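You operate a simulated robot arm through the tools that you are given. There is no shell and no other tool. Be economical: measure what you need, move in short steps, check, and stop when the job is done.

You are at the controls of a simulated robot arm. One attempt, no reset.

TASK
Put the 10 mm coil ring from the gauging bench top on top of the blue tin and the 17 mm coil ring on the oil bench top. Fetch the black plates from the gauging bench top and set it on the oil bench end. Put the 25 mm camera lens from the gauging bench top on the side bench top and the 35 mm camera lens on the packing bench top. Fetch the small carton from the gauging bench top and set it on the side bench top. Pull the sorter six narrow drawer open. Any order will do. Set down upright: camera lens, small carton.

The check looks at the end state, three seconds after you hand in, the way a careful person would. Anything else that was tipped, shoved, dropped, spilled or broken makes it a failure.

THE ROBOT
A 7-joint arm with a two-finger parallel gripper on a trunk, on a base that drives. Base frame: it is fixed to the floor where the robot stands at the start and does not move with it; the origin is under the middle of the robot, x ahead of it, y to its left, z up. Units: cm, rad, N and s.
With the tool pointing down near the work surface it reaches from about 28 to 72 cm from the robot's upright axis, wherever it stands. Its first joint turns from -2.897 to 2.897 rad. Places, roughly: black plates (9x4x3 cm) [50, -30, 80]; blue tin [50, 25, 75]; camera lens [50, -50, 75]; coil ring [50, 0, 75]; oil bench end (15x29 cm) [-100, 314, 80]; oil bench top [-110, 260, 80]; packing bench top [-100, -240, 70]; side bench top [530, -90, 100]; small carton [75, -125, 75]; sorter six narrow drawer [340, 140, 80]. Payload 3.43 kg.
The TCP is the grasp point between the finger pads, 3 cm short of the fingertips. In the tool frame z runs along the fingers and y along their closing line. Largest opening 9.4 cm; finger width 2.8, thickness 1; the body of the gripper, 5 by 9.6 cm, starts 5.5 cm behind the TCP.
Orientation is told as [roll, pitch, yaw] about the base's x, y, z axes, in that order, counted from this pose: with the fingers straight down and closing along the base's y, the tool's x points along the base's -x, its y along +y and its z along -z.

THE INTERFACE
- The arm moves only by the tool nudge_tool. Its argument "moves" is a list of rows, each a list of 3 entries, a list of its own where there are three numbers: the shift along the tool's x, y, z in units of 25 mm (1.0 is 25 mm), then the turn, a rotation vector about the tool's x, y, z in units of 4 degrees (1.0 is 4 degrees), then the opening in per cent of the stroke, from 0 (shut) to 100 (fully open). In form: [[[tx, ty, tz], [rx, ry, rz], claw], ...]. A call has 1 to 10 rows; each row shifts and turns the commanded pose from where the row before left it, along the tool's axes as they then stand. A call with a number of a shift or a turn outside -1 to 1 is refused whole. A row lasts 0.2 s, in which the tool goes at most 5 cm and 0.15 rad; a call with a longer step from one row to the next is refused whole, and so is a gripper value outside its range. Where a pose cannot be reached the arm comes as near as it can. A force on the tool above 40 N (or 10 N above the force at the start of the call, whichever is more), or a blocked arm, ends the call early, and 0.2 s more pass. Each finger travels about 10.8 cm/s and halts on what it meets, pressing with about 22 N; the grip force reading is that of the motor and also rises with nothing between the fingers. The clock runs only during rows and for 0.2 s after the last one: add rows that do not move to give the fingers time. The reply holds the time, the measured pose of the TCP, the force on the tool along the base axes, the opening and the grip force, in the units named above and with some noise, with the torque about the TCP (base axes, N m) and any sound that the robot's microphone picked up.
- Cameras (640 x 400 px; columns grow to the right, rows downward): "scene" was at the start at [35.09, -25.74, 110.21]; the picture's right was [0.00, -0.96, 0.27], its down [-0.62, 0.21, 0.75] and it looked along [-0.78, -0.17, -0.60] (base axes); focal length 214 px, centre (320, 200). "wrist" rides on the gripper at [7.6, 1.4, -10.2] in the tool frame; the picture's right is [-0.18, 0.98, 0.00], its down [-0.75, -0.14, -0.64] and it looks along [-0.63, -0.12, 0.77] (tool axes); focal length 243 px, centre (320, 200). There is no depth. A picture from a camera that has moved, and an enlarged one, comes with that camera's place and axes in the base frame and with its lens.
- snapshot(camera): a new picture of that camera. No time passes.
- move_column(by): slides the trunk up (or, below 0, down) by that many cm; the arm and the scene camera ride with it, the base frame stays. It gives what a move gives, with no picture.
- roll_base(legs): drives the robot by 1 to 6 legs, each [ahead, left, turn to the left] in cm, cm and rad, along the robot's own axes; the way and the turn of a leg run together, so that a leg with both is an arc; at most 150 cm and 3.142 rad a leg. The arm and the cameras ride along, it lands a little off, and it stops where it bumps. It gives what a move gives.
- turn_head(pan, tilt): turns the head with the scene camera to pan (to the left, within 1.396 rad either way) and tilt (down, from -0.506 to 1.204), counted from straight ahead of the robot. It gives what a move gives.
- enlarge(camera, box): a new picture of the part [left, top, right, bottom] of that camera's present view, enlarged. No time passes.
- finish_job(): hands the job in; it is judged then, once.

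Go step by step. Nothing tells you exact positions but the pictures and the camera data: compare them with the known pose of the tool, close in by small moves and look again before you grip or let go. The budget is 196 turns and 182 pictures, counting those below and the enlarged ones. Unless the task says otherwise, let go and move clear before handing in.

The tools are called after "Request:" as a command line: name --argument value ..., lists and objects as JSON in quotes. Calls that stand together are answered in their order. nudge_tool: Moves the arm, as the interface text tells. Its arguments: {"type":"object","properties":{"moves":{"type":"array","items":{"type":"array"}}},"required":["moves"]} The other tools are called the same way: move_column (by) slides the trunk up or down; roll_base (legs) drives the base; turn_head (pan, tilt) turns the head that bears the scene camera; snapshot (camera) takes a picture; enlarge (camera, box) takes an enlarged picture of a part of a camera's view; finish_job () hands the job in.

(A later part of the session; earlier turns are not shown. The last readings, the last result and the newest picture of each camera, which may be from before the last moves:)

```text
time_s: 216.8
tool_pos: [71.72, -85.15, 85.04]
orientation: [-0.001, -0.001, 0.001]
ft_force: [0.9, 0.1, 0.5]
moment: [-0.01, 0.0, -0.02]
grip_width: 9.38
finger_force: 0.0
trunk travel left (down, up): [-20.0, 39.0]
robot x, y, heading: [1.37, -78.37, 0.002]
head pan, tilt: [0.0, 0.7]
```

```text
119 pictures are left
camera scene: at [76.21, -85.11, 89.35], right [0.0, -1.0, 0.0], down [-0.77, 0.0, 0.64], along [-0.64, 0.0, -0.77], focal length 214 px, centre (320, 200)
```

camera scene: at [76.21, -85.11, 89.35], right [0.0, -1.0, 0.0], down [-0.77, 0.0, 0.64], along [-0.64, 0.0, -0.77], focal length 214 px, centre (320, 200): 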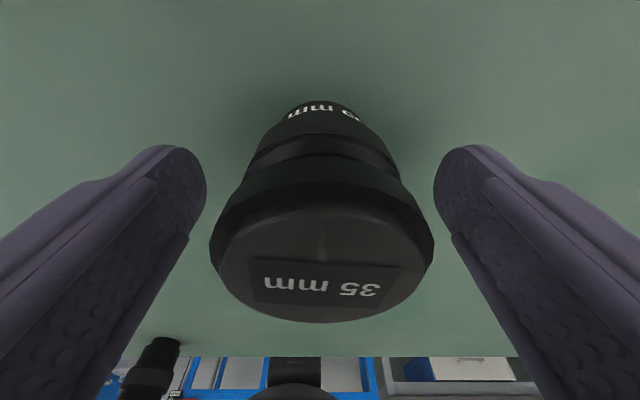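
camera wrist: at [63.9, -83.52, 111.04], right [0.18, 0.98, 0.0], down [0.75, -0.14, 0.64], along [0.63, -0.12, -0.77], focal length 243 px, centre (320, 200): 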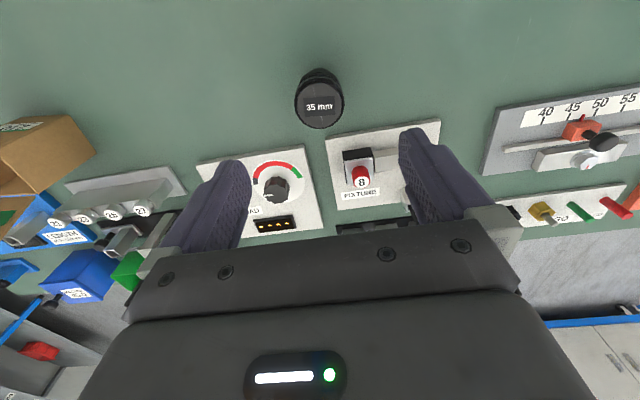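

Request:
nudge_tool --moves '[[[0, 0, 0], [0, 0, 0], 60], [[0, 0, 0], [0, 0, 0], 40], [[0, 0, 0], [0, 0, 0], 35], [[0, 0, 0], [0, 0, 0], 35]]'

Request:
nudge_tool --moves '[[[0, 0, -1], [0, 0, 0], 35], [[0, 0, -1], [0, 0, 0], 35], [[0, 0, -1], [0, 0, 0], 35], [[0, 0, -1], [0, 0, 0], 35], [[0, 0, -1], [0, 0, 0], 35], [[0, 0, -1], [0, 0, 0], 35], [[0.5, 0, -1], [0, 0, 0], 35], [[1, 0, -1], [0, 0, 0], 35], [[1, 0, -1], [0, 0, 0], 35], [[1, 0, -1], [0, 0, 0], 35]]'

Request:
snapshot --camera "wrist"

```text
time_s: 217.8
tool_pos: [71.47, -85.05, 85.11]
orientation: [0.001, -0.002, 0.003]
ft_force: [0.7, -0.4, -0.7]
moment: [0.01, -0.01, -0.01]
grip_width: 4.9
finger_force: 22.0
trunk travel left (down, up): [-20.0, 39.0]
robot x, y, heading: [1.67, -78.94, 0.001]
head pan, tilt: [0.0, 0.7]
```

```text
time_s: 220.0
tool_pos: [62.69, -84.87, 109.96]
orientation: [-0.001, -0.001, 0.002]
ft_force: [0.2, 0.1, -2.9]
moment: [-0.03, 0.0, 0.01]
grip_width: 4.91
finger_force: 22.6
trunk travel left (down, up): [-20.0, 39.0]
robot x, y, heading: [1.18, -78.3, -0.005]
head pan, tilt: [0.0, 0.7]
```

```text
118 pictures are left
camera wrist: at [55.25, -83.48, 120.2], right [0.18, 0.98, 0.0], down [0.75, -0.14, 0.64], along [0.63, -0.12, -0.77], focal length 243 px, centre (320, 200)
```

wrist: 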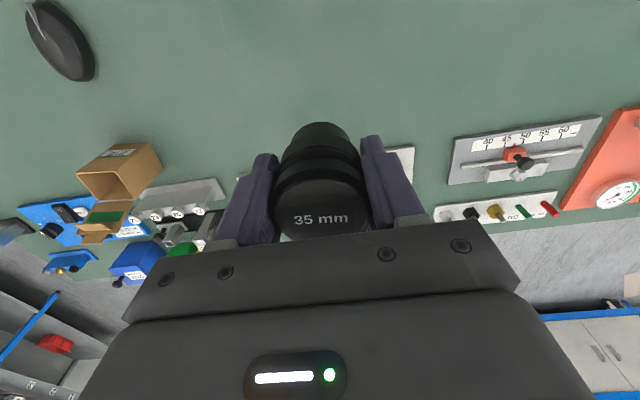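

The 35 mm lens is held upright. I'll retract and look toward the packing bench, to the right and behind.

Request:
nudge_tool --moves '[[[1, 0, -0.3], [0, 0, 0], 35], [[1, 0, -0.3], [0, 0, 0], 35], [[1, 0, -0.3], [0, 0, 0], 35], [[1, 0, -0.3], [0, 0, 0], 35], [[1, 0, -0.3], [0, 0, 0], 35], [[1, 0, -0.3], [0, 0, 0], 35], [[1, 0, -0.3], [0, 0, 0], 35], [[1, 0, -0.3], [0, 0, 0], 35], [[1, 0, 0], [0, 0, 0], 35], [[1, 0, 0], [0, 0, 0], 35]]'

Request:
turn_head --pan -1.2 --tilt 0.5

Request:
snapshot --camera "scene"

Request:
turn_head --pan -1.2 --tilt 0

Request:
snapshot --camera "scene"

```text
time_s: 222.2
tool_pos: [37.92, -85.03, 115.94]
orientation: [0.0, 0.0, 0.005]
ft_force: [0.0, -0.5, -2.2]
moment: [-0.01, -0.03, 0.0]
grip_width: 4.94
finger_force: 22.2
trunk travel left (down, up): [-20.0, 39.0]
robot x, y, heading: [1.86, -78.39, -0.001]
head pan, tilt: [0.0, 0.7]
```

```text
time_s: 223.6
tool_pos: [37.86, -85.04, 115.98]
orientation: [0.0, -0.001, 0.001]
ft_force: [0.7, 0.3, -1.0]
moment: [0.02, -0.01, 0.0]
grip_width: 4.91
finger_force: 21.9
trunk travel left (down, up): [-20.0, 39.0]
robot x, y, heading: [1.77, -78.65, -0.002]
head pan, tilt: [-1.201, 0.499]
```

```text
117 pictures are left
camera scene: at [44.3, -93.6, 125.47], right [0.0, -0.36, 0.93], down [-0.88, 0.44, 0.17], along [-0.48, -0.82, -0.32], focal length 214 px, centre (320, 200)
```

scene: 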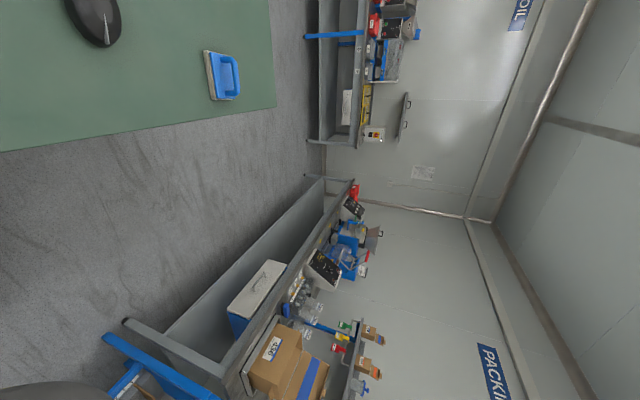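

```text
time_s: 224.6
tool_pos: [37.82, -85.17, 115.96]
orientation: [0.0, -0.001, 0.002]
ft_force: [1.0, -0.2, -1.4]
moment: [0.02, 0.04, 0.02]
grip_width: 4.88
finger_force: 21.6
trunk travel left (down, up): [-20.0, 39.0]
robot x, y, heading: [1.68, -78.63, 0.003]
head pan, tilt: [-1.201, 0.0]
```

```text
116 pictures are left
camera scene: at [48.9, -93.5, 125.51], right [0.0, -0.36, 0.93], down [-1.0, 0.0, 0.0], along [0.0, -0.93, -0.36], focal length 214 px, centre (320, 200)
```

scene: 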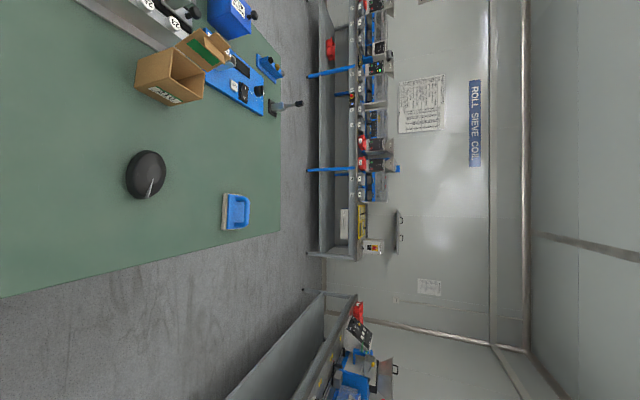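

The packing bench runs along the back wall to the right. I'll drive there and turn to face it.

Request:
turn_head --pan 0 --tilt 0.6

Request:
roll_base --legs '[[-14, -145, 0], [0, 0, 1.57], [0, 0, 1.57]]'

Request:
turn_head --pan 0 --tilt -0.5

Request:
snapshot --camera "scene"

```text
time_s: 226.0
tool_pos: [37.97, -85.14, 115.9]
orientation: [0.0, 0.002, 0.002]
ft_force: [-0.2, -0.6, -2.1]
moment: [0.0, -0.03, -0.02]
grip_width: 4.91
finger_force: 22.3
trunk travel left (down, up): [-20.0, 39.0]
robot x, y, heading: [1.45, -78.82, -0.0]
head pan, tilt: [0.0, 0.6]
```

```text
time_s: 240.8
tool_pos: [-48.96, -216.34, 116.02]
orientation: [0.002, 0.001, 3.139]
ft_force: [0.6, 0.2, -1.1]
moment: [0.0, 0.02, 0.01]
grip_width: 4.94
finger_force: 22.0
trunk travel left (down, up): [-20.0, 39.0]
robot x, y, heading: [-12.49, -223.53, 3.135]
head pan, tilt: [0.0, 0.6]
```

```text
time_s: 242.1
tool_pos: [-49.09, -216.22, 116.06]
orientation: [0.0, 0.0, 3.14]
ft_force: [-0.1, -0.5, -1.9]
moment: [-0.03, 0.02, -0.04]
grip_width: 4.95
finger_force: 21.6
trunk travel left (down, up): [-20.0, 39.0]
robot x, y, heading: [-12.51, -222.83, 3.136]
head pan, tilt: [0.0, -0.499]
```

```text
115 pictures are left
camera scene: at [-64.05, -216.29, 122.05], right [0.0, 1.0, 0.0], down [0.88, 0.0, -0.48], along [-0.48, 0.0, -0.88], focal length 214 px, centre (320, 200)
```

scene: 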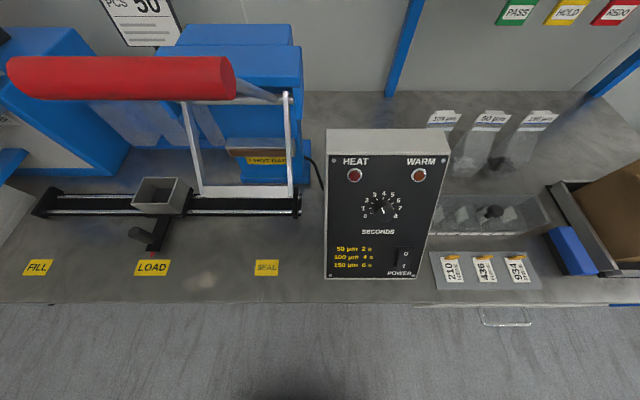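

Request:
turn_head --pan 0.7 --tilt -0.4

Request:
snapshot --camera "scene"

Request:
turn_head --pan -0.7 --tilt -0.4

Request:
snapshot --camera "scene"

```text
time_s: 243.2
tool_pos: [-49.16, -216.25, 116.04]
orientation: [-0.001, 0.001, 3.14]
ft_force: [-0.1, 0.3, -1.7]
moment: [-0.02, -0.01, 0.01]
grip_width: 4.92
finger_force: 22.2
trunk travel left (down, up): [-20.0, 39.0]
robot x, y, heading: [-13.01, -223.18, 3.139]
head pan, tilt: [0.7, -0.4]
```

```text
114 pictures are left
camera scene: at [-63.36, -221.0, 123.16], right [0.0, 0.77, -0.64], down [0.92, -0.25, -0.3], along [-0.39, -0.59, -0.71], focal length 214 px, centre (320, 200)
```

scene: 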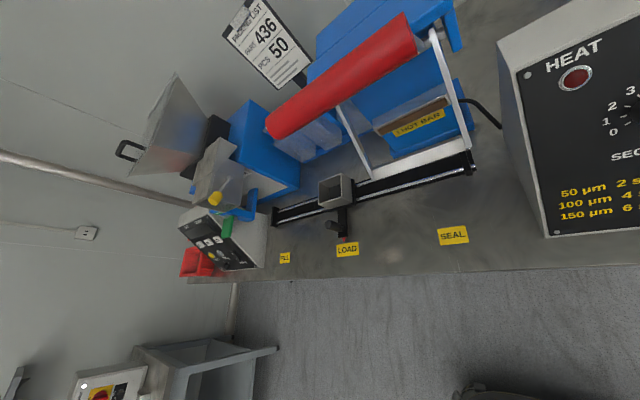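

```text
time_s: 244.7
tool_pos: [-49.06, -216.24, 116.05]
orientation: [0.0, 0.001, 3.14]
ft_force: [-0.1, -0.3, -1.9]
moment: [0.01, -0.03, 0.01]
grip_width: 4.91
finger_force: 22.1
trunk travel left (down, up): [-20.0, 39.0]
robot x, y, heading: [-12.58, -223.24, 3.137]
head pan, tilt: [-0.7, -0.4]
```

```text
113 pictures are left
camera scene: at [-63.35, -211.59, 123.16], right [0.0, 0.77, 0.64], down [0.92, 0.25, -0.3], along [-0.39, 0.59, -0.7], focal length 214 px, centre (320, 200)
```

scene: 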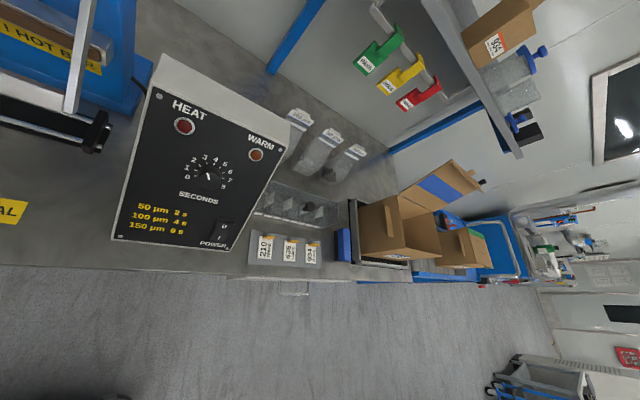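

The front strip is crowded by the sealer and its raised red bar, which sits at about z 113. I'll look from further left and with the trunk raised.

Request:
move_column --by 25

Request:
turn_head --pan 0.5 --tilt -0.4

Request:
snapshot --camera "scene"

Request:
turn_head --pan -0.5 --tilt -0.4

Request:
snapshot --camera "scene"

```text
time_s: 247.3
tool_pos: [-48.96, -216.26, 141.05]
orientation: [0.0, -0.001, 3.141]
ft_force: [-0.3, 0.0, -1.6]
moment: [-0.04, 0.01, -0.01]
grip_width: 4.93
finger_force: 22.2
trunk travel left (down, up): [-45.0, 14.0]
robot x, y, heading: [-12.84, -223.07, 3.135]
head pan, tilt: [-0.7, -0.4]
```

```text
time_s: 248.7
tool_pos: [-49.05, -216.35, 141.07]
orientation: [0.0, -0.001, 3.141]
ft_force: [-0.9, -0.7, -2.1]
moment: [0.03, 0.0, -0.02]
grip_width: 4.93
finger_force: 22.1
trunk travel left (down, up): [-45.0, 14.0]
robot x, y, heading: [-12.54, -223.01, 3.135]
head pan, tilt: [0.499, -0.4]
```

```text
112 pictures are left
camera scene: at [-63.36, -219.79, 147.33], right [0.0, 0.88, -0.48], down [0.92, -0.19, -0.34], along [-0.39, -0.44, -0.81], focal length 214 px, centre (320, 200)
```

scene: 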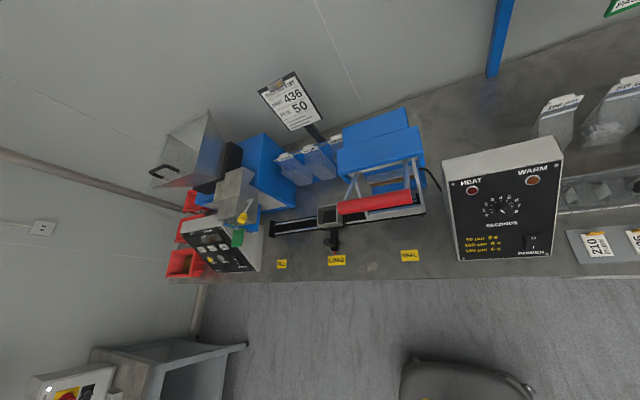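

```text
time_s: 250.0
tool_pos: [-49.08, -216.38, 140.97]
orientation: [-0.001, -0.001, 3.139]
ft_force: [-0.3, 0.8, -1.7]
moment: [0.0, 0.0, 0.01]
grip_width: 4.91
finger_force: 21.9
trunk travel left (down, up): [-45.0, 14.0]
robot x, y, heading: [-12.9, -222.9, 3.134]
head pan, tilt: [-0.499, -0.4]
```

```text
111 pictures are left
camera scene: at [-63.36, -212.8, 147.33], right [0.0, 0.88, 0.48], down [0.92, 0.18, -0.34], along [-0.39, 0.44, -0.81], focal length 214 px, centre (320, 200)
```

scene: 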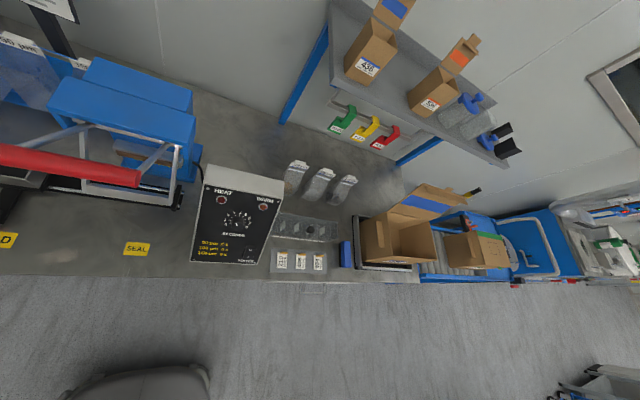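

There is a free steel area behind the control box, around (-106, -203), with about 12 cm clear each side. I'll approach with the arm high.

Request:
roll_base --legs '[[29, -12, 0]]'

Request:
nudge_tool --moves '[[[-1, 0, 0], [0, 0, 0], 35], [[-1, 0, 0], [0, 0, 0], 35], [[-1, 0, 0], [0, 0, 0], 35], [[-1, 0, 0], [0, 0, 0], 35], [[-1, 0, 0], [0, 0, 0], 35], [[-1, 0, 0], [0, 0, 0], 35]]'

Request:
turn_head --pan 0 --tilt 0.1

Request:
snapshot --camera "scene"

Request:
snapshot --camera "wrist"

```text
time_s: 252.1
tool_pos: [-78.51, -203.46, 140.94]
orientation: [0.001, 0.0, 3.13]
ft_force: [0.7, 0.5, -1.0]
moment: [0.01, -0.03, 0.05]
grip_width: 4.92
finger_force: 21.4
trunk travel left (down, up): [-45.0, 14.0]
robot x, y, heading: [-42.05, -210.47, 3.134]
head pan, tilt: [-0.499, -0.4]
```

```text
time_s: 253.5
tool_pos: [-93.59, -203.32, 140.82]
orientation: [0.0, 0.001, 3.13]
ft_force: [-0.2, -0.2, -2.2]
moment: [-0.01, -0.04, 0.01]
grip_width: 4.92
finger_force: 21.4
trunk travel left (down, up): [-45.0, 14.0]
robot x, y, heading: [-42.16, -210.78, 3.13]
head pan, tilt: [-0.499, -0.4]
```

```text
time_s: 254.4
tool_pos: [-93.3, -203.32, 140.95]
orientation: [0.0, -0.001, 3.13]
ft_force: [-0.2, -0.5, -1.8]
moment: [0.02, -0.01, 0.0]
grip_width: 4.95
finger_force: 22.1
trunk travel left (down, up): [-45.0, 14.0]
robot x, y, heading: [-42.36, -210.29, 3.124]
head pan, tilt: [0.0, 0.099]
```

```text
110 pictures are left
camera scene: at [-103.46, -203.24, 144.53], right [0.01, 1.0, 0.0], down [1.0, -0.01, 0.1], along [0.1, 0.0, -1.0], focal length 214 px, centre (320, 200)
```

scene: 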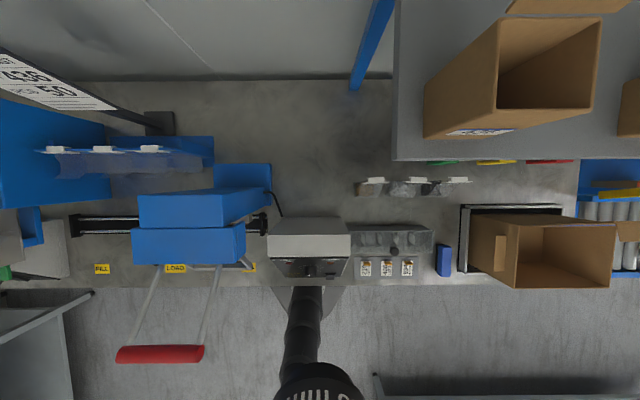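

```text
109 pictures are left
camera wrist: at [-85.59, -204.78, 151.13], right [-0.19, -0.98, 0.0], down [-0.75, 0.15, 0.64], along [-0.63, 0.13, -0.77], focal length 243 px, centre (320, 200)
```

wrist: 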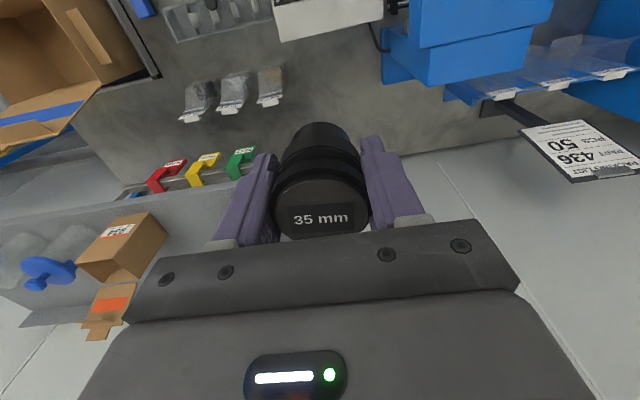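

The spot (-107, -205.5) is clear of the shelf, sealer and box. I'll move over it and lower the trunk.

Request:
nudge_tool --moves '[[[-0.9, 0.15, 0], [0, 0, 0], 35], [[-0.9, 0.15, 0], [0, 0, 0], 35], [[-0.9, 0.15, 0], [0, 0, 0], 35], [[-0.9, 0.15, 0], [0, 0, 0], 35], [[-0.9, 0.15, 0], [0, 0, 0], 35], [[-0.9, 0.15, 0], [0, 0, 0], 35]]'

Request:
turn_head --pan 0 --tilt 0.9

Request:
move_column --by -40

Request:
snapshot --camera "wrist"

```text
time_s: 255.8
tool_pos: [-107.06, -205.53, 140.75]
orientation: [-0.002, 0.003, 3.132]
ft_force: [-0.9, -0.2, -1.7]
moment: [-0.03, 0.01, -0.01]
grip_width: 4.93
finger_force: 22.2
trunk travel left (down, up): [-45.0, 14.0]
robot x, y, heading: [-42.36, -210.4, 3.129]
head pan, tilt: [0.0, 0.099]
```

```text
time_s: 257.0
tool_pos: [-106.81, -205.5, 140.84]
orientation: [0.0, 0.0, 3.132]
ft_force: [-0.3, -0.1, -1.9]
moment: [-0.05, -0.01, -0.02]
grip_width: 4.93
finger_force: 21.9
trunk travel left (down, up): [-45.0, 14.0]
robot x, y, heading: [-41.85, -210.65, 3.129]
head pan, tilt: [0.0, 0.901]
```

```text
time_s: 260.8
tool_pos: [-107.06, -205.49, 100.91]
orientation: [0.0, 0.0, 3.132]
ft_force: [0.5, -0.9, -1.8]
moment: [-0.02, -0.02, 0.0]
grip_width: 4.92
finger_force: 21.5
trunk travel left (down, up): [-5.0, 54.0]
robot x, y, heading: [-41.79, -210.82, 3.128]
head pan, tilt: [0.0, 0.901]
```

```text
108 pictures are left
camera wrist: at [-99.14, -206.99, 111.07], right [-0.19, -0.98, 0.0], down [-0.75, 0.15, 0.64], along [-0.63, 0.13, -0.77], focal length 243 px, centre (320, 200)
```

wrist: 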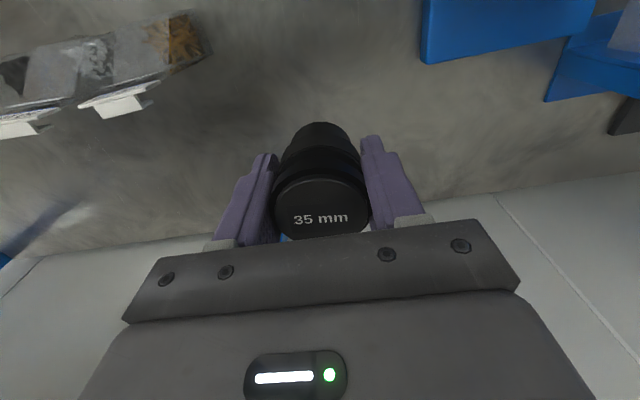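

Request:
nudge_tool --moves '[[[0, 0, 1], [0, 0, 0], 35], [[0, 0, 1], [0, 0, 0], 35], [[0, 0, 1], [0, 0, 0], 35], [[0, 0, 1], [0, 0, 0], 35], [[0, 0, 1], [0, 0, 0], 35], [[0, 0, 0.4], [0, 0, 0], 35]]'

Request:
snapshot --camera "wrist"

Request:
snapshot --camera "scene"

```text
time_s: 262.2
tool_pos: [-106.67, -205.53, 87.42]
orientation: [-0.001, 0.0, 3.132]
ft_force: [-1.0, -0.4, -2.8]
moment: [0.01, -0.01, -0.01]
grip_width: 4.93
finger_force: 21.9
trunk travel left (down, up): [-5.0, 54.0]
robot x, y, heading: [-42.03, -210.29, 3.126]
head pan, tilt: [0.0, 0.901]
```

```text
107 pictures are left
camera wrist: at [-99.1, -206.96, 97.58], right [-0.19, -0.98, 0.0], down [-0.75, 0.15, 0.64], along [-0.63, 0.12, -0.77], focal length 243 px, centre (320, 200)
```

wrist: 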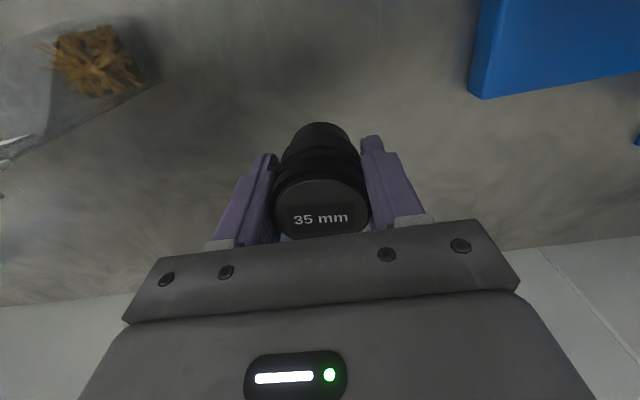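

```text
106 pictures are left
camera scene: at [-109.87, -205.5, 92.64], right [0.01, 1.0, 0.0], down [0.62, -0.01, 0.78], along [0.78, -0.01, -0.62], focal length 214 px, centre (320, 200)
```

scene: 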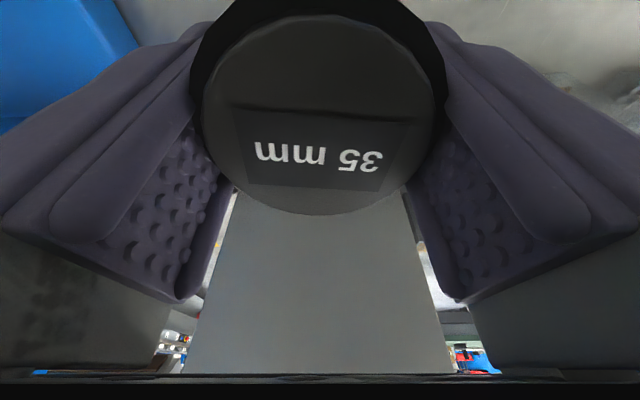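

Request:
nudge_tool --moves '[[[0, 0, 0.15], [0, 0, 0], 35], [[0, 0, 0.15], [0, 0, 0], 35], [[0, 0, 0.15], [0, 0, 0], 35], [[0, 0, 0.15], [0, 0, 0], 35], [[0, 0, 0.15], [0, 0, 0], 35], [[0, 0, 0.15], [0, 0, 0], 35], [[0, 0, 0.15], [0, 0, 0], 35], [[0, 0, 0.15], [0, 0, 0], 35], [[0, 0, 0.15], [0, 0, 0], 35], [[0, 0, 0.15], [0, 0, 0], 35]]'

```text
time_s: 264.4
tool_pos: [-106.81, -205.59, 83.73]
orientation: [0.001, 0.0, 3.132]
ft_force: [-0.5, 0.4, -1.4]
moment: [-0.01, 0.01, 0.0]
grip_width: 4.91
finger_force: 22.3
trunk travel left (down, up): [-5.0, 54.0]
robot x, y, heading: [-41.93, -210.45, 3.129]
head pan, tilt: [0.0, 0.901]
```

Request:
nudge_tool --moves '[[[0, 0, 0.12], [0, 0, 0], 35], [[0, 0, 0.12], [0, 0, 0], 35], [[0, 0, 0.1], [0, 0, 0], 35], [[0, 0, 0.1], [0, 0, 0], 35]]'

Request:
snapshot --camera "scene"

```text
time_s: 265.4
tool_pos: [-106.81, -205.54, 82.38]
orientation: [0.0, 0.0, 3.133]
ft_force: [0.0, 0.0, -2.5]
moment: [0.01, 0.0, -0.03]
grip_width: 4.93
finger_force: 22.4
trunk travel left (down, up): [-5.0, 54.0]
robot x, y, heading: [-41.83, -210.72, 3.132]
head pan, tilt: [0.0, 0.901]
```

```text
105 pictures are left
camera scene: at [-109.87, -205.55, 87.7], right [0.01, 1.0, 0.0], down [0.62, -0.01, 0.78], along [0.78, -0.01, -0.62], focal length 214 px, centre (320, 200)
```

scene: 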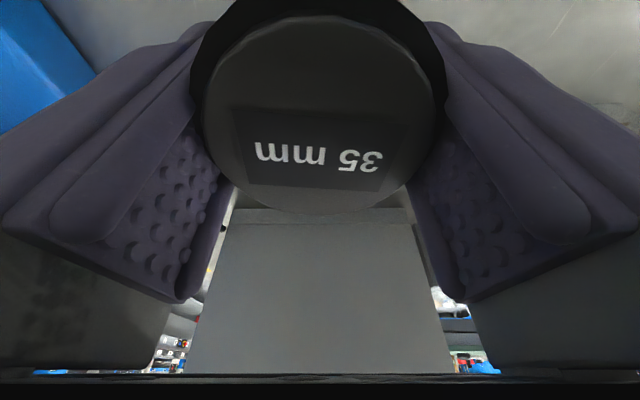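

Request:
nudge_tool --moves '[[[0, 0, 0.1], [0, 0, 0], 35], [[0, 0, 0.1], [0, 0, 0], 35], [[0, 0, 0.1], [0, 0, 0], 35], [[0, 0, 0.1], [0, 0, 0], 35], [[0, 0, 0.1], [0, 0, 0], 35], [[0, 0, 0.1], [0, 0, 0], 35]]'

```text
time_s: 266.8
tool_pos: [-106.83, -205.52, 80.96]
orientation: [0.0, 0.0, 3.132]
ft_force: [0.0, -0.4, -2.3]
moment: [-0.01, -0.03, -0.02]
grip_width: 4.89
finger_force: 22.1
trunk travel left (down, up): [-5.0, 54.0]
robot x, y, heading: [-41.95, -210.45, 3.134]
head pan, tilt: [0.0, 0.901]
```

Request:
nudge_tool --moves '[[[0, 0, 0.1], [0, 0, 0], 35], [[0, 0, 0.1], [0, 0, 0], 35], [[0, 0, 0.1], [0, 0, 0], 35], [[0, 0, 0.1], [0, 0, 0], 35], [[0, 0, 0.1], [0, 0, 0], 35], [[0, 0, 0.1], [0, 0, 0], 35]]'

Request:
snapshot --camera "wrist"

```text
time_s: 268.2
tool_pos: [-106.89, -205.5, 79.62]
orientation: [0.0, 0.001, 3.13]
ft_force: [-0.4, 0.6, -1.9]
moment: [0.0, -0.02, 0.01]
grip_width: 4.93
finger_force: 21.8
trunk travel left (down, up): [-5.0, 54.0]
robot x, y, heading: [-42.2, -210.22, 3.126]
head pan, tilt: [0.0, 0.901]
```

```text
104 pictures are left
camera wrist: at [-99.13, -206.95, 89.74], right [-0.19, -0.98, 0.0], down [-0.75, 0.15, 0.64], along [-0.63, 0.13, -0.77], focal length 243 px, centre (320, 200)
```

wrist: 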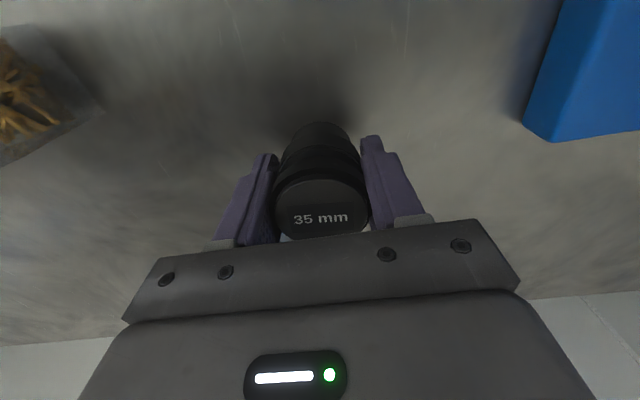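

Request:
nudge_tool --moves '[[[0, 0, 0.1], [0, 0, 0], 35], [[0, 0, 0.1], [0, 0, 0], 35], [[0, 0, 0.1], [0, 0, 0], 35], [[0, 0, 0.1], [0, 0, 0], 35], [[0, 0, 0.1], [0, 0, 0], 35], [[0, 0, 0.1], [0, 0, 0], 35]]'

Request:
snapshot --camera "wrist"

```text
time_s: 269.6
tool_pos: [-106.8, -205.48, 78.17]
orientation: [0.0, -0.001, 3.13]
ft_force: [-4.5, 1.7, 21.5]
moment: [-0.02, 0.1, 0.07]
grip_width: 4.85
finger_force: 21.3
trunk travel left (down, up): [-5.0, 54.0]
robot x, y, heading: [-42.74, -210.37, 3.13]
head pan, tilt: [0.0, 0.901]
```

```text
103 pictures are left
camera wrist: at [-98.99, -206.97, 88.25], right [-0.19, -0.98, 0.0], down [-0.75, 0.15, 0.64], along [-0.63, 0.13, -0.77], focal length 243 px, centre (320, 200)
```

wrist: 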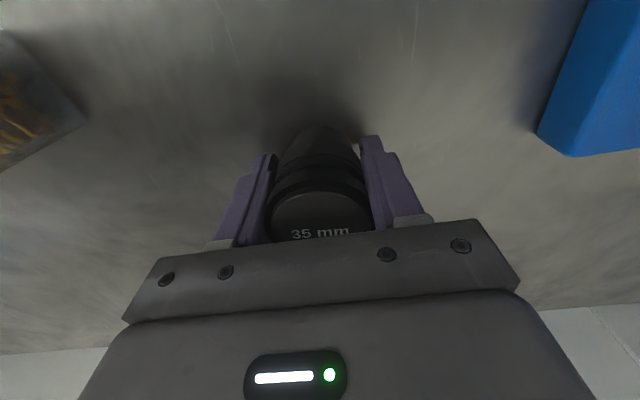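

Contact: the lens is on the bench. I'll relieve the pressure and open gently.

Request:
nudge_tool --moves '[[[0, 0, -0.08], [0, 0, 0], 35], [[0, 0, 0], [0, 0, 0], 52], [[0, 0, 0], [0, 0, 0], 56], [[0, 0, 0], [0, 0, 0], 65], [[0, 0, 0], [0, 0, 0], 80], [[0, 0, 0], [0, 0, 0], 90]]'

Request:
snapshot --camera "wrist"

Request:
snapshot --camera "scene"

```text
time_s: 271.0
tool_pos: [-106.82, -205.5, 78.19]
orientation: [0.0, 0.001, 3.132]
ft_force: [-0.6, -0.5, -0.2]
moment: [-0.01, -0.01, 0.0]
grip_width: 8.47
finger_force: 0.0
trunk travel left (down, up): [-5.0, 54.0]
robot x, y, heading: [-42.27, -210.46, 3.128]
head pan, tilt: [0.0, 0.901]
```

```text
102 pictures are left
camera wrist: at [-99.14, -206.98, 88.36], right [-0.19, -0.98, 0.0], down [-0.75, 0.15, 0.64], along [-0.63, 0.13, -0.77], focal length 243 px, centre (320, 200)
```

wrist: 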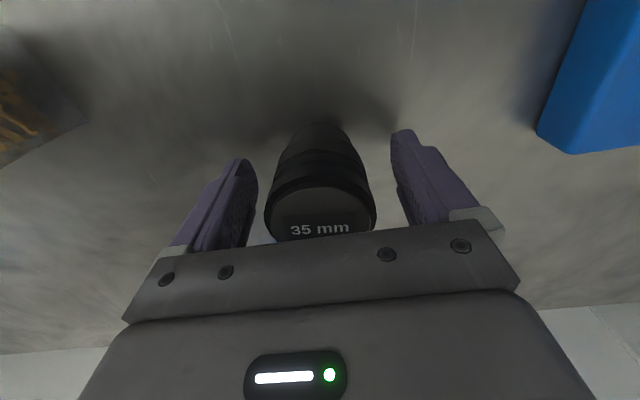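

```text
101 pictures are left
camera scene: at [-109.91, -205.52, 83.41], right [0.01, 1.0, 0.0], down [0.62, -0.01, 0.78], along [0.78, -0.01, -0.62], focal length 214 px, centre (320, 200)
```

scene: 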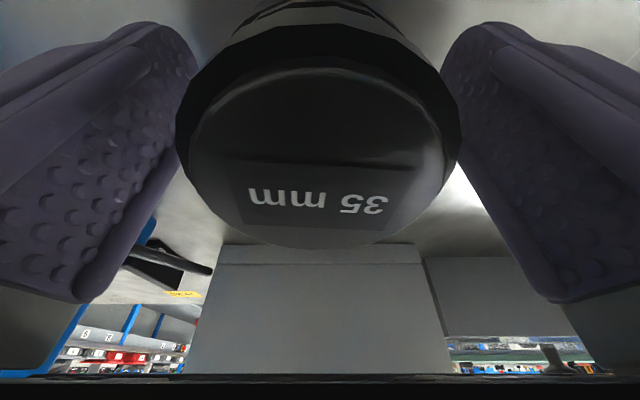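

Request:
nudge_tool --moves '[[[0, 0, -0.5], [0, 0, 0], 92], [[0, 0, -1], [0, 0, 0], 92], [[0, 0, -1], [0, 0, 0], 92], [[0, 0, -1], [0, 0, 0], 92], [[0, 0, -1], [0, 0, 0], 92], [[0, 0, -1], [0, 0, 0], 92], [[0, 0, -1], [0, 0, 0], 92]]'

Request:
snapshot --camera "wrist"

Request:
move_column --by 36

Request:
nudge_tool --moves '[[[1, 0, 0], [0, 0, 0], 92], [[1, 0, 0], [0, 0, 0], 92], [[1, 0, 0], [0, 0, 0], 92], [[1, 0, 0], [0, 0, 0], 92], [[1, 0, 0], [0, 0, 0], 92], [[1, 0, 0], [0, 0, 0], 92], [[1, 0, 0], [0, 0, 0], 92], [[1, 0, 0], [0, 0, 0], 92], [[1, 0, 0], [0, 0, 0], 92], [[1, 0, 0], [0, 0, 0], 92]]'

Request:
snapshot --camera "wrist"

```text
time_s: 272.6
tool_pos: [-106.95, -205.46, 94.48]
orientation: [0.001, 0.0, 3.132]
ft_force: [0.0, 0.4, -0.8]
moment: [-0.01, -0.02, -0.02]
grip_width: 8.65
finger_force: 0.1
trunk travel left (down, up): [-5.0, 54.0]
robot x, y, heading: [-41.99, -210.18, 3.127]
head pan, tilt: [0.0, 0.901]
```

```text
100 pictures are left
camera wrist: at [-99.18, -206.88, 104.53], right [-0.19, -0.98, 0.0], down [-0.75, 0.15, 0.64], along [-0.63, 0.13, -0.77], focal length 243 px, centre (320, 200)
```

wrist: 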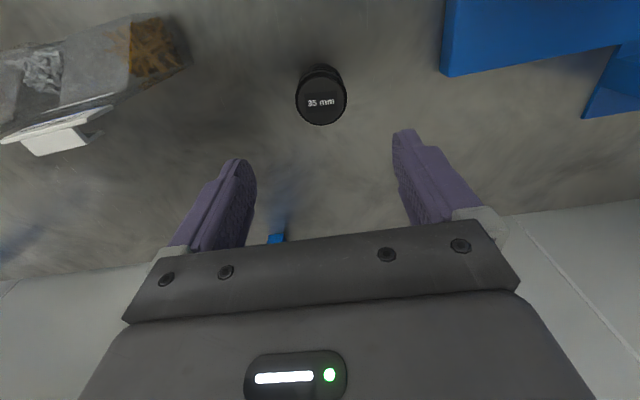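

```text
time_s: 276.1
tool_pos: [-106.91, -205.41, 130.29]
orientation: [0.001, 0.0, 3.129]
ft_force: [-1.4, -0.2, -0.5]
moment: [-0.02, 0.02, 0.02]
grip_width: 8.64
finger_force: 0.0
trunk travel left (down, up): [-41.0, 18.0]
robot x, y, heading: [-42.37, -210.44, 3.133]
head pan, tilt: [0.0, 0.901]
```

```text
time_s: 278.3
tool_pos: [-81.93, -205.72, 130.45]
orientation: [0.0, 0.003, 3.131]
ft_force: [-0.2, 0.5, -0.3]
moment: [-0.04, 0.03, 0.03]
grip_width: 8.65
finger_force: 0.0
trunk travel left (down, up): [-41.0, 18.0]
robot x, y, heading: [-41.9, -210.6, 3.125]
head pan, tilt: [0.0, 0.901]
```

```text
99 pictures are left
camera wrist: at [-74.14, -207.23, 140.55], right [-0.19, -0.98, 0.0], down [-0.75, 0.15, 0.64], along [-0.63, 0.13, -0.77], focal length 243 px, centre (320, 200)
```

wrist: 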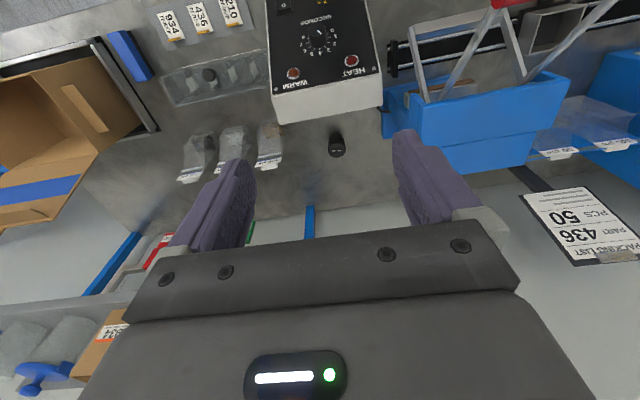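

The 35 mm lens stands upright on the packing bench. I'll return to the gauging bench in front of the carton.

Request:
roll_base --legs '[[-32, 0, 0], [0, -92, 0], [0, 0, -1.56], [0, 0, -1.56]]'

Request:
move_column --by -16

Request:
turn_head --pan 0 --tilt -0.4

Request:
snapshot --camera "scene"

```text
time_s: 292.5
tool_pos: [30.68, -121.46, 130.42]
orientation: [0.001, 0.0, 0.026]
ft_force: [-0.1, -0.5, -0.5]
moment: [-0.03, -0.02, 0.02]
grip_width: 8.64
finger_force: 0.0
trunk travel left (down, up): [-41.0, 18.0]
robot x, y, heading: [-9.51, -118.01, 0.026]
head pan, tilt: [0.0, 0.901]
```

```text
time_s: 294.3
tool_pos: [30.7, -121.4, 114.31]
orientation: [0.001, 0.001, 0.025]
ft_force: [-1.5, 0.6, -0.3]
moment: [0.01, 0.02, 0.01]
grip_width: 8.64
finger_force: 0.1
trunk travel left (down, up): [-25.0, 34.0]
robot x, y, heading: [-9.55, -118.28, 0.028]
head pan, tilt: [0.0, 0.901]
```

```text
time_s: 295.8
tool_pos: [30.63, -121.4, 114.48]
orientation: [0.001, 0.0, 0.028]
ft_force: [-0.4, -0.9, 0.3]
moment: [-0.01, -0.02, -0.07]
grip_width: 8.62
finger_force: 0.2
trunk travel left (down, up): [-25.0, 34.0]
robot x, y, heading: [-9.39, -118.63, 0.025]
head pan, tilt: [0.0, -0.4]
```

```text
98 pictures are left
camera scene: at [44.95, -121.14, 119.82], right [0.03, -1.0, 0.0], down [-0.92, -0.02, -0.39], along [0.39, 0.01, -0.92], focal length 214 px, centre (320, 200)
```

scene: 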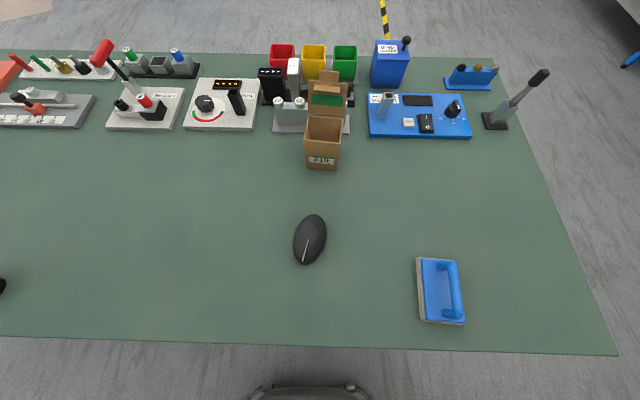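

The carton stands at about (71.6, -120.6). It is roughly 6 cm wide, its top is near z 89.5, and its open flap faces away. I'll drive closer and move over it.

Request:
roll_base --legs '[[12, 0, -0.025]]'

Request:
nudge_tool --moves '[[[-1, 0, 0], [0, 0, 0.5], 100], [[-1, 0, 0], [0, 0, 0.5], 100], [[-1, 0, 0], [0, 0, 0.5], 100], [[-1, 0, 0], [0, 0, 0], 100], [[-1, 0, 0], [0, 0, 0], 100], [[-1, 0, 0], [0, 0, 0], 100]]'

Request:
turn_head --pan 0 --tilt 0.1

Request:
snapshot --camera "scene"

Request:
snapshot --camera "wrist"

```text
time_s: 297.0
tool_pos: [42.84, -122.48, 114.22]
orientation: [-0.001, 0.001, -0.002]
ft_force: [0.5, -0.4, -0.1]
moment: [-0.03, 0.04, 0.0]
grip_width: 8.66
finger_force: 0.0
trunk travel left (down, up): [-25.0, 34.0]
robot x, y, heading: [2.93, -118.19, -0.001]
head pan, tilt: [0.0, -0.4]
```

```text
time_s: 298.4
tool_pos: [57.65, -123.51, 114.34]
orientation: [0.0, -0.001, -0.107]
ft_force: [-0.2, 0.2, -0.1]
moment: [-0.02, -0.01, 0.02]
grip_width: 9.42
finger_force: 0.0
trunk travel left (down, up): [-25.0, 34.0]
robot x, y, heading: [2.51, -117.95, -0.001]
head pan, tilt: [0.0, -0.4]
```

```text
time_s: 299.4
tool_pos: [57.52, -123.65, 114.3]
orientation: [0.0, -0.001, -0.107]
ft_force: [-0.2, -0.9, 0.2]
moment: [0.01, -0.03, 0.0]
grip_width: 9.39
finger_force: 0.0
trunk travel left (down, up): [-25.0, 34.0]
robot x, y, heading: [2.68, -117.67, -0.004]
head pan, tilt: [0.0, 0.099]
```

```text
97 pictures are left
camera scene: at [67.53, -124.67, 117.86], right [-0.11, -0.99, 0.0], down [-0.99, 0.11, 0.1], along [-0.1, 0.01, -1.0], focal length 214 px, centre (320, 200)
```

scene: 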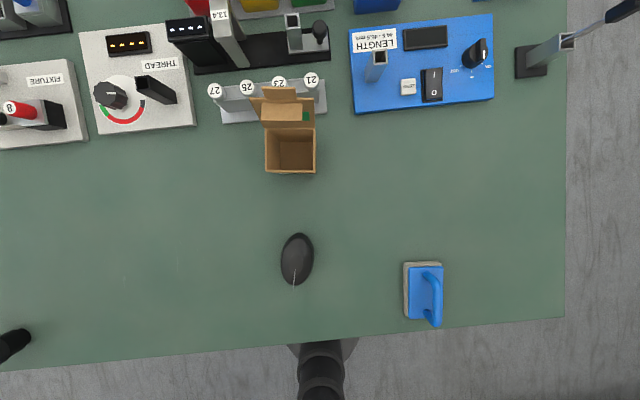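

```text
96 pictures are left
camera wrist: at [50.24, -121.29, 124.46], right [0.29, 0.96, 0.0], down [0.73, -0.22, 0.64], along [0.61, -0.18, -0.77], focal length 243 px, centre (320, 200)
```

wrist: 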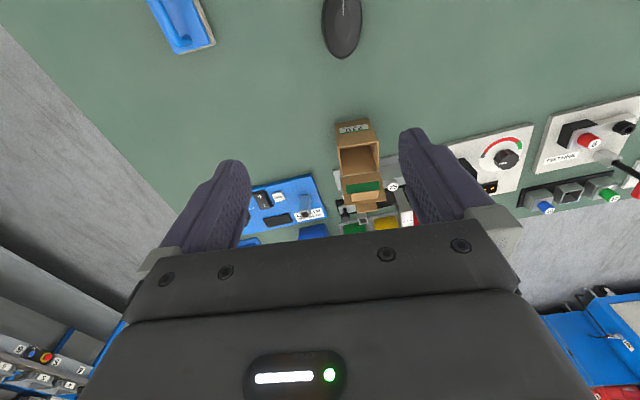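

Request:
turn_head --pan 0 --tilt 0.8

Request:
nudge_tool --moves '[[[-0.903, 0.265, 0], [0, 0, 0], 100], [[-0.903, 0.265, 0], [0, 0, 0], 100], [[-0.903, 0.265, 0], [0, 0, 0], 100], [[-0.903, 0.265, 0], [0, 0, 0], 100], [[-0.903, 0.265, 0], [0, 0, 0], 100], [[-0.903, 0.265, 0], [0, 0, 0], 100], [[0, 0, 1], [0, 0, 0], 100], [[0, 0, 1], [0, 0, 0], 100], [[0, 0, 1], [0, 0, 0], 100], [[0, 0, 1], [0, 0, 0], 100]]'

Request:
snapshot --camera "scene"

Request:
snapshot --camera "wrist"

```text
time_s: 300.4
tool_pos: [57.6, -123.57, 114.34]
orientation: [0.002, -0.001, -0.106]
ft_force: [-0.2, 0.5, -0.1]
moment: [0.0, 0.06, 0.0]
grip_width: 9.38
finger_force: 0.0
trunk travel left (down, up): [-25.0, 34.0]
robot x, y, heading: [2.54, -117.99, -0.003]
head pan, tilt: [0.0, 0.799]
```

```text
time_s: 302.6
tool_pos: [71.59, -121.08, 104.33]
orientation: [-0.001, -0.001, -0.107]
ft_force: [-0.2, -0.8, -0.7]
moment: [0.03, -0.01, -0.02]
grip_width: 9.41
finger_force: 0.0
trunk travel left (down, up): [-25.0, 34.0]
robot x, y, heading: [2.83, -117.98, -0.003]
head pan, tilt: [0.0, 0.799]
```

```text
95 pictures are left
camera scene: at [75.27, -121.52, 109.09], right [-0.11, -0.99, 0.0], down [-0.69, 0.07, 0.72], along [-0.71, 0.08, -0.7], focal length 214 px, centre (320, 200)
```

scene: 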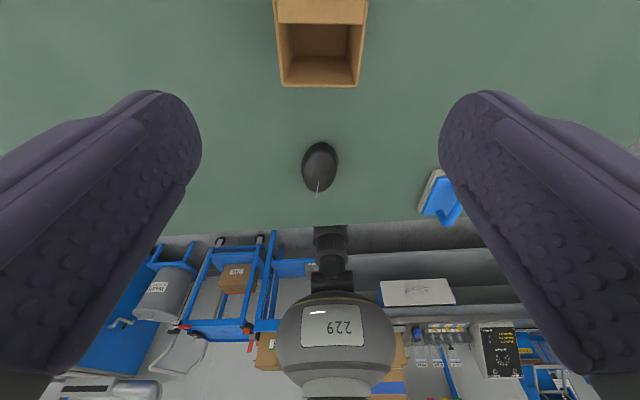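

```text
94 pictures are left
camera wrist: at [64.24, -118.81, 114.54], right [0.29, 0.96, 0.0], down [0.73, -0.22, 0.64], along [0.62, -0.18, -0.77], focal length 243 px, centre (320, 200)
```

wrist: 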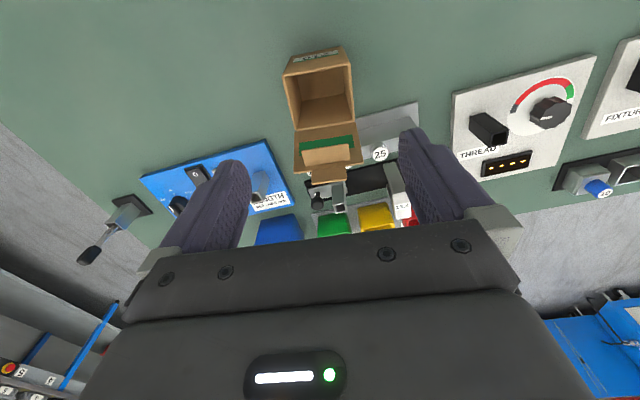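

Request:
turn_head --pan 0 --tilt 1.2

Request:
nudge_tool --moves '[[[0, 0, 1], [0, 0, 0], 100], [[0, 0, 1], [0, 0, 0], 100], [[0, 0, 1], [0, 0, 0], 100], [[0, 0, 1], [0, 0, 0], 100], [[0, 0, 0.8], [0, 0, 0], 100], [[0, 0, 0.5], [0, 0, 0], 100]]'

Request:
snapshot --camera "wrist"

Request:
snapshot --camera "scene"

```text
time_s: 303.5
tool_pos: [71.47, -121.11, 104.39]
orientation: [-0.001, 0.001, -0.106]
ft_force: [0.4, -0.1, -0.3]
moment: [-0.01, -0.01, -0.02]
grip_width: 9.4
finger_force: 0.0
trunk travel left (down, up): [-25.0, 34.0]
robot x, y, heading: [2.75, -118.2, -0.001]
head pan, tilt: [0.0, 1.201]
```

```text
time_s: 304.9
tool_pos: [71.48, -121.09, 91.07]
orientation: [0.001, 0.001, -0.107]
ft_force: [0.1, 0.1, 0.3]
moment: [0.01, -0.03, 0.03]
grip_width: 9.42
finger_force: 0.0
trunk travel left (down, up): [-25.0, 34.0]
robot x, y, heading: [2.54, -117.89, -0.0]
head pan, tilt: [0.0, 1.201]
```

```text
93 pictures are left
camera wrist: at [64.31, -118.85, 101.23], right [0.29, 0.96, 0.0], down [0.73, -0.22, 0.64], along [0.61, -0.18, -0.77], focal length 243 px, centre (320, 200)
```

wrist: 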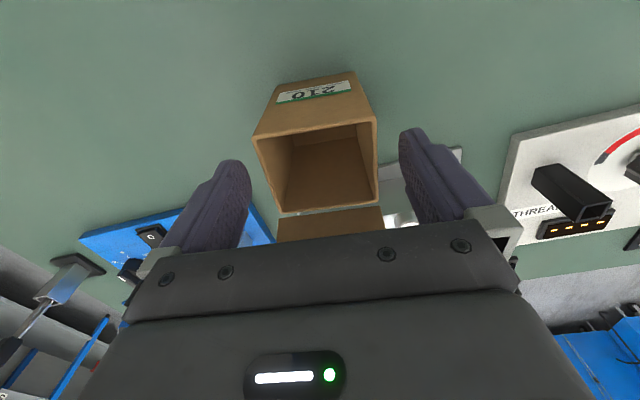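

```text
92 pictures are left
camera scene: at [72.57, -121.27, 98.25], right [-0.11, -0.99, 0.0], down [-0.36, 0.04, 0.93], along [-0.93, 0.1, -0.36], focal length 214 px, centre (320, 200)
```

scene: 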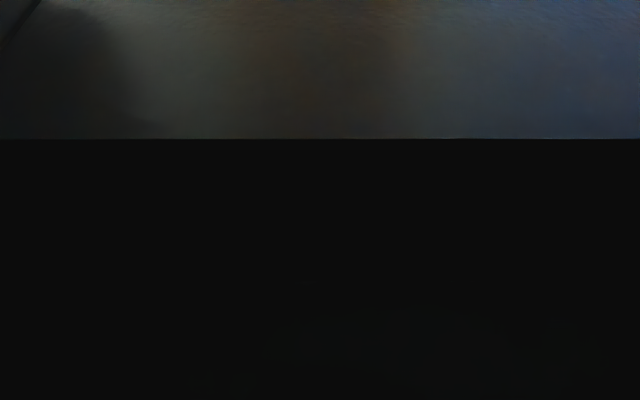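

Request:
nudge_tool --moves '[[[0.05, 0, 0.8], [0, 0, 0], 100], [[0, 0, 0.8], [0, 0, 0], 100], [[0, 0, 0], [0, 0, 0], 75], [[0, 0, 0], [0, 0, 0], 66], [[0, 0, 0], [0, 0, 0], 60], [[0, 0, 0], [0, 0, 0], 60], [[0, 0, 0], [0, 0, 0], 60]]'

Request:
snapshot --camera "wrist"

```text
time_s: 305.4
tool_pos: [71.94, -121.24, 88.56]
orientation: [0.0, -0.014, -0.106]
ft_force: [-0.7, -0.3, -2.8]
moment: [0.0, -0.09, -0.05]
grip_width: 9.39
finger_force: 0.1
trunk travel left (down, up): [-25.0, 34.0]
robot x, y, heading: [2.88, -118.02, -0.006]
head pan, tilt: [0.0, 1.201]
stopped in row 2: the force on the tool passed its limit at 52 N (the readings are from after the stop); the commanded pose is now the measured one
```

```text
91 pictures are left
camera wrist: at [64.55, -118.84, 98.66], right [0.29, 0.96, 0.0], down [0.73, -0.22, 0.65], along [0.63, -0.19, -0.76], focal length 243 px, centre (320, 200)
```

wrist: 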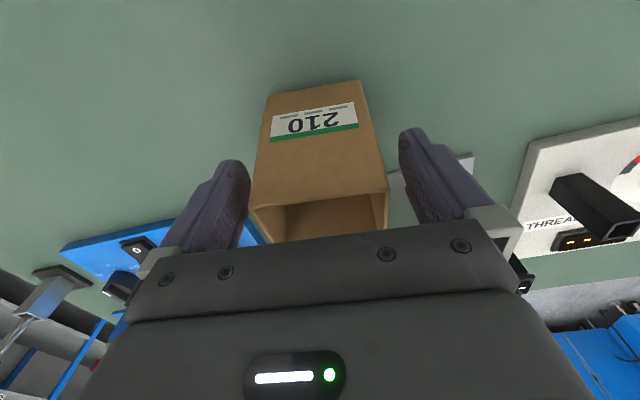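

Something (the head or hand against the flap) pressed on the carton. I'll back up gently and look.

Request:
nudge_tool --moves '[[[0, 0, -0.3], [0, 0, 0], 100], [[0, 0, -0.5], [0, 0, 0], 100], [[0, 0, -1], [0, 0, 0], 100], [[0, 0, -1], [0, 0, 0], 100], [[0, 0, -1], [0, 0, 0], 100]]'

Request:
snapshot --camera "wrist"

Request:
turn_head --pan 0 --tilt 0.6

Request:
snapshot --camera "scene"

```text
time_s: 306.6
tool_pos: [71.57, -120.89, 98.31]
orientation: [0.0, -0.018, -0.105]
ft_force: [0.1, 0.3, -0.2]
moment: [0.01, -0.03, -0.01]
grip_width: 9.39
finger_force: 0.1
trunk travel left (down, up): [-25.0, 34.0]
robot x, y, heading: [2.8, -117.67, -0.007]
head pan, tilt: [0.0, 1.201]
```

```text
90 pictures are left
camera wrist: at [64.17, -118.64, 108.45], right [0.29, 0.96, 0.0], down [0.72, -0.22, 0.66], along [0.63, -0.19, -0.76], focal length 243 px, centre (320, 200)
```

wrist: 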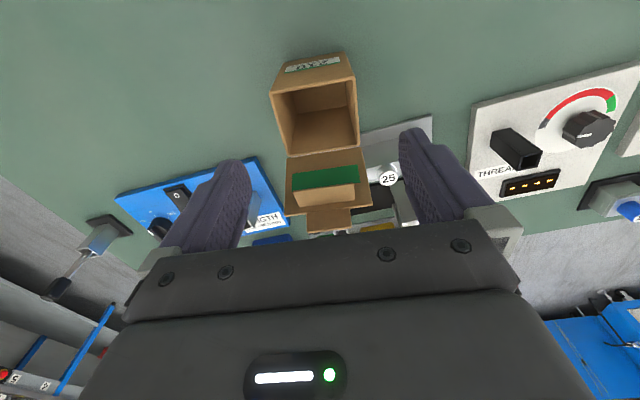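

```text
time_s: 307.6
tool_pos: [71.88, -120.98, 98.43]
orientation: [-0.001, -0.019, -0.104]
ft_force: [0.1, -1.2, 0.0]
moment: [0.02, -0.03, 0.02]
grip_width: 9.38
finger_force: 0.1
trunk travel left (down, up): [-25.0, 34.0]
robot x, y, heading: [2.51, -118.15, -0.003]
head pan, tilt: [0.0, 0.6]
```

```text
89 pictures are left
camera scene: at [77.01, -121.55, 102.43], right [-0.11, -0.99, 0.0], down [-0.83, 0.09, 0.55], along [-0.55, 0.06, -0.83], focal length 214 px, centre (320, 200)
```

scene: 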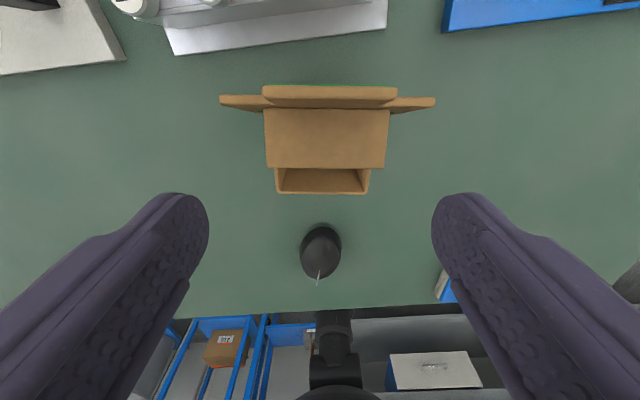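

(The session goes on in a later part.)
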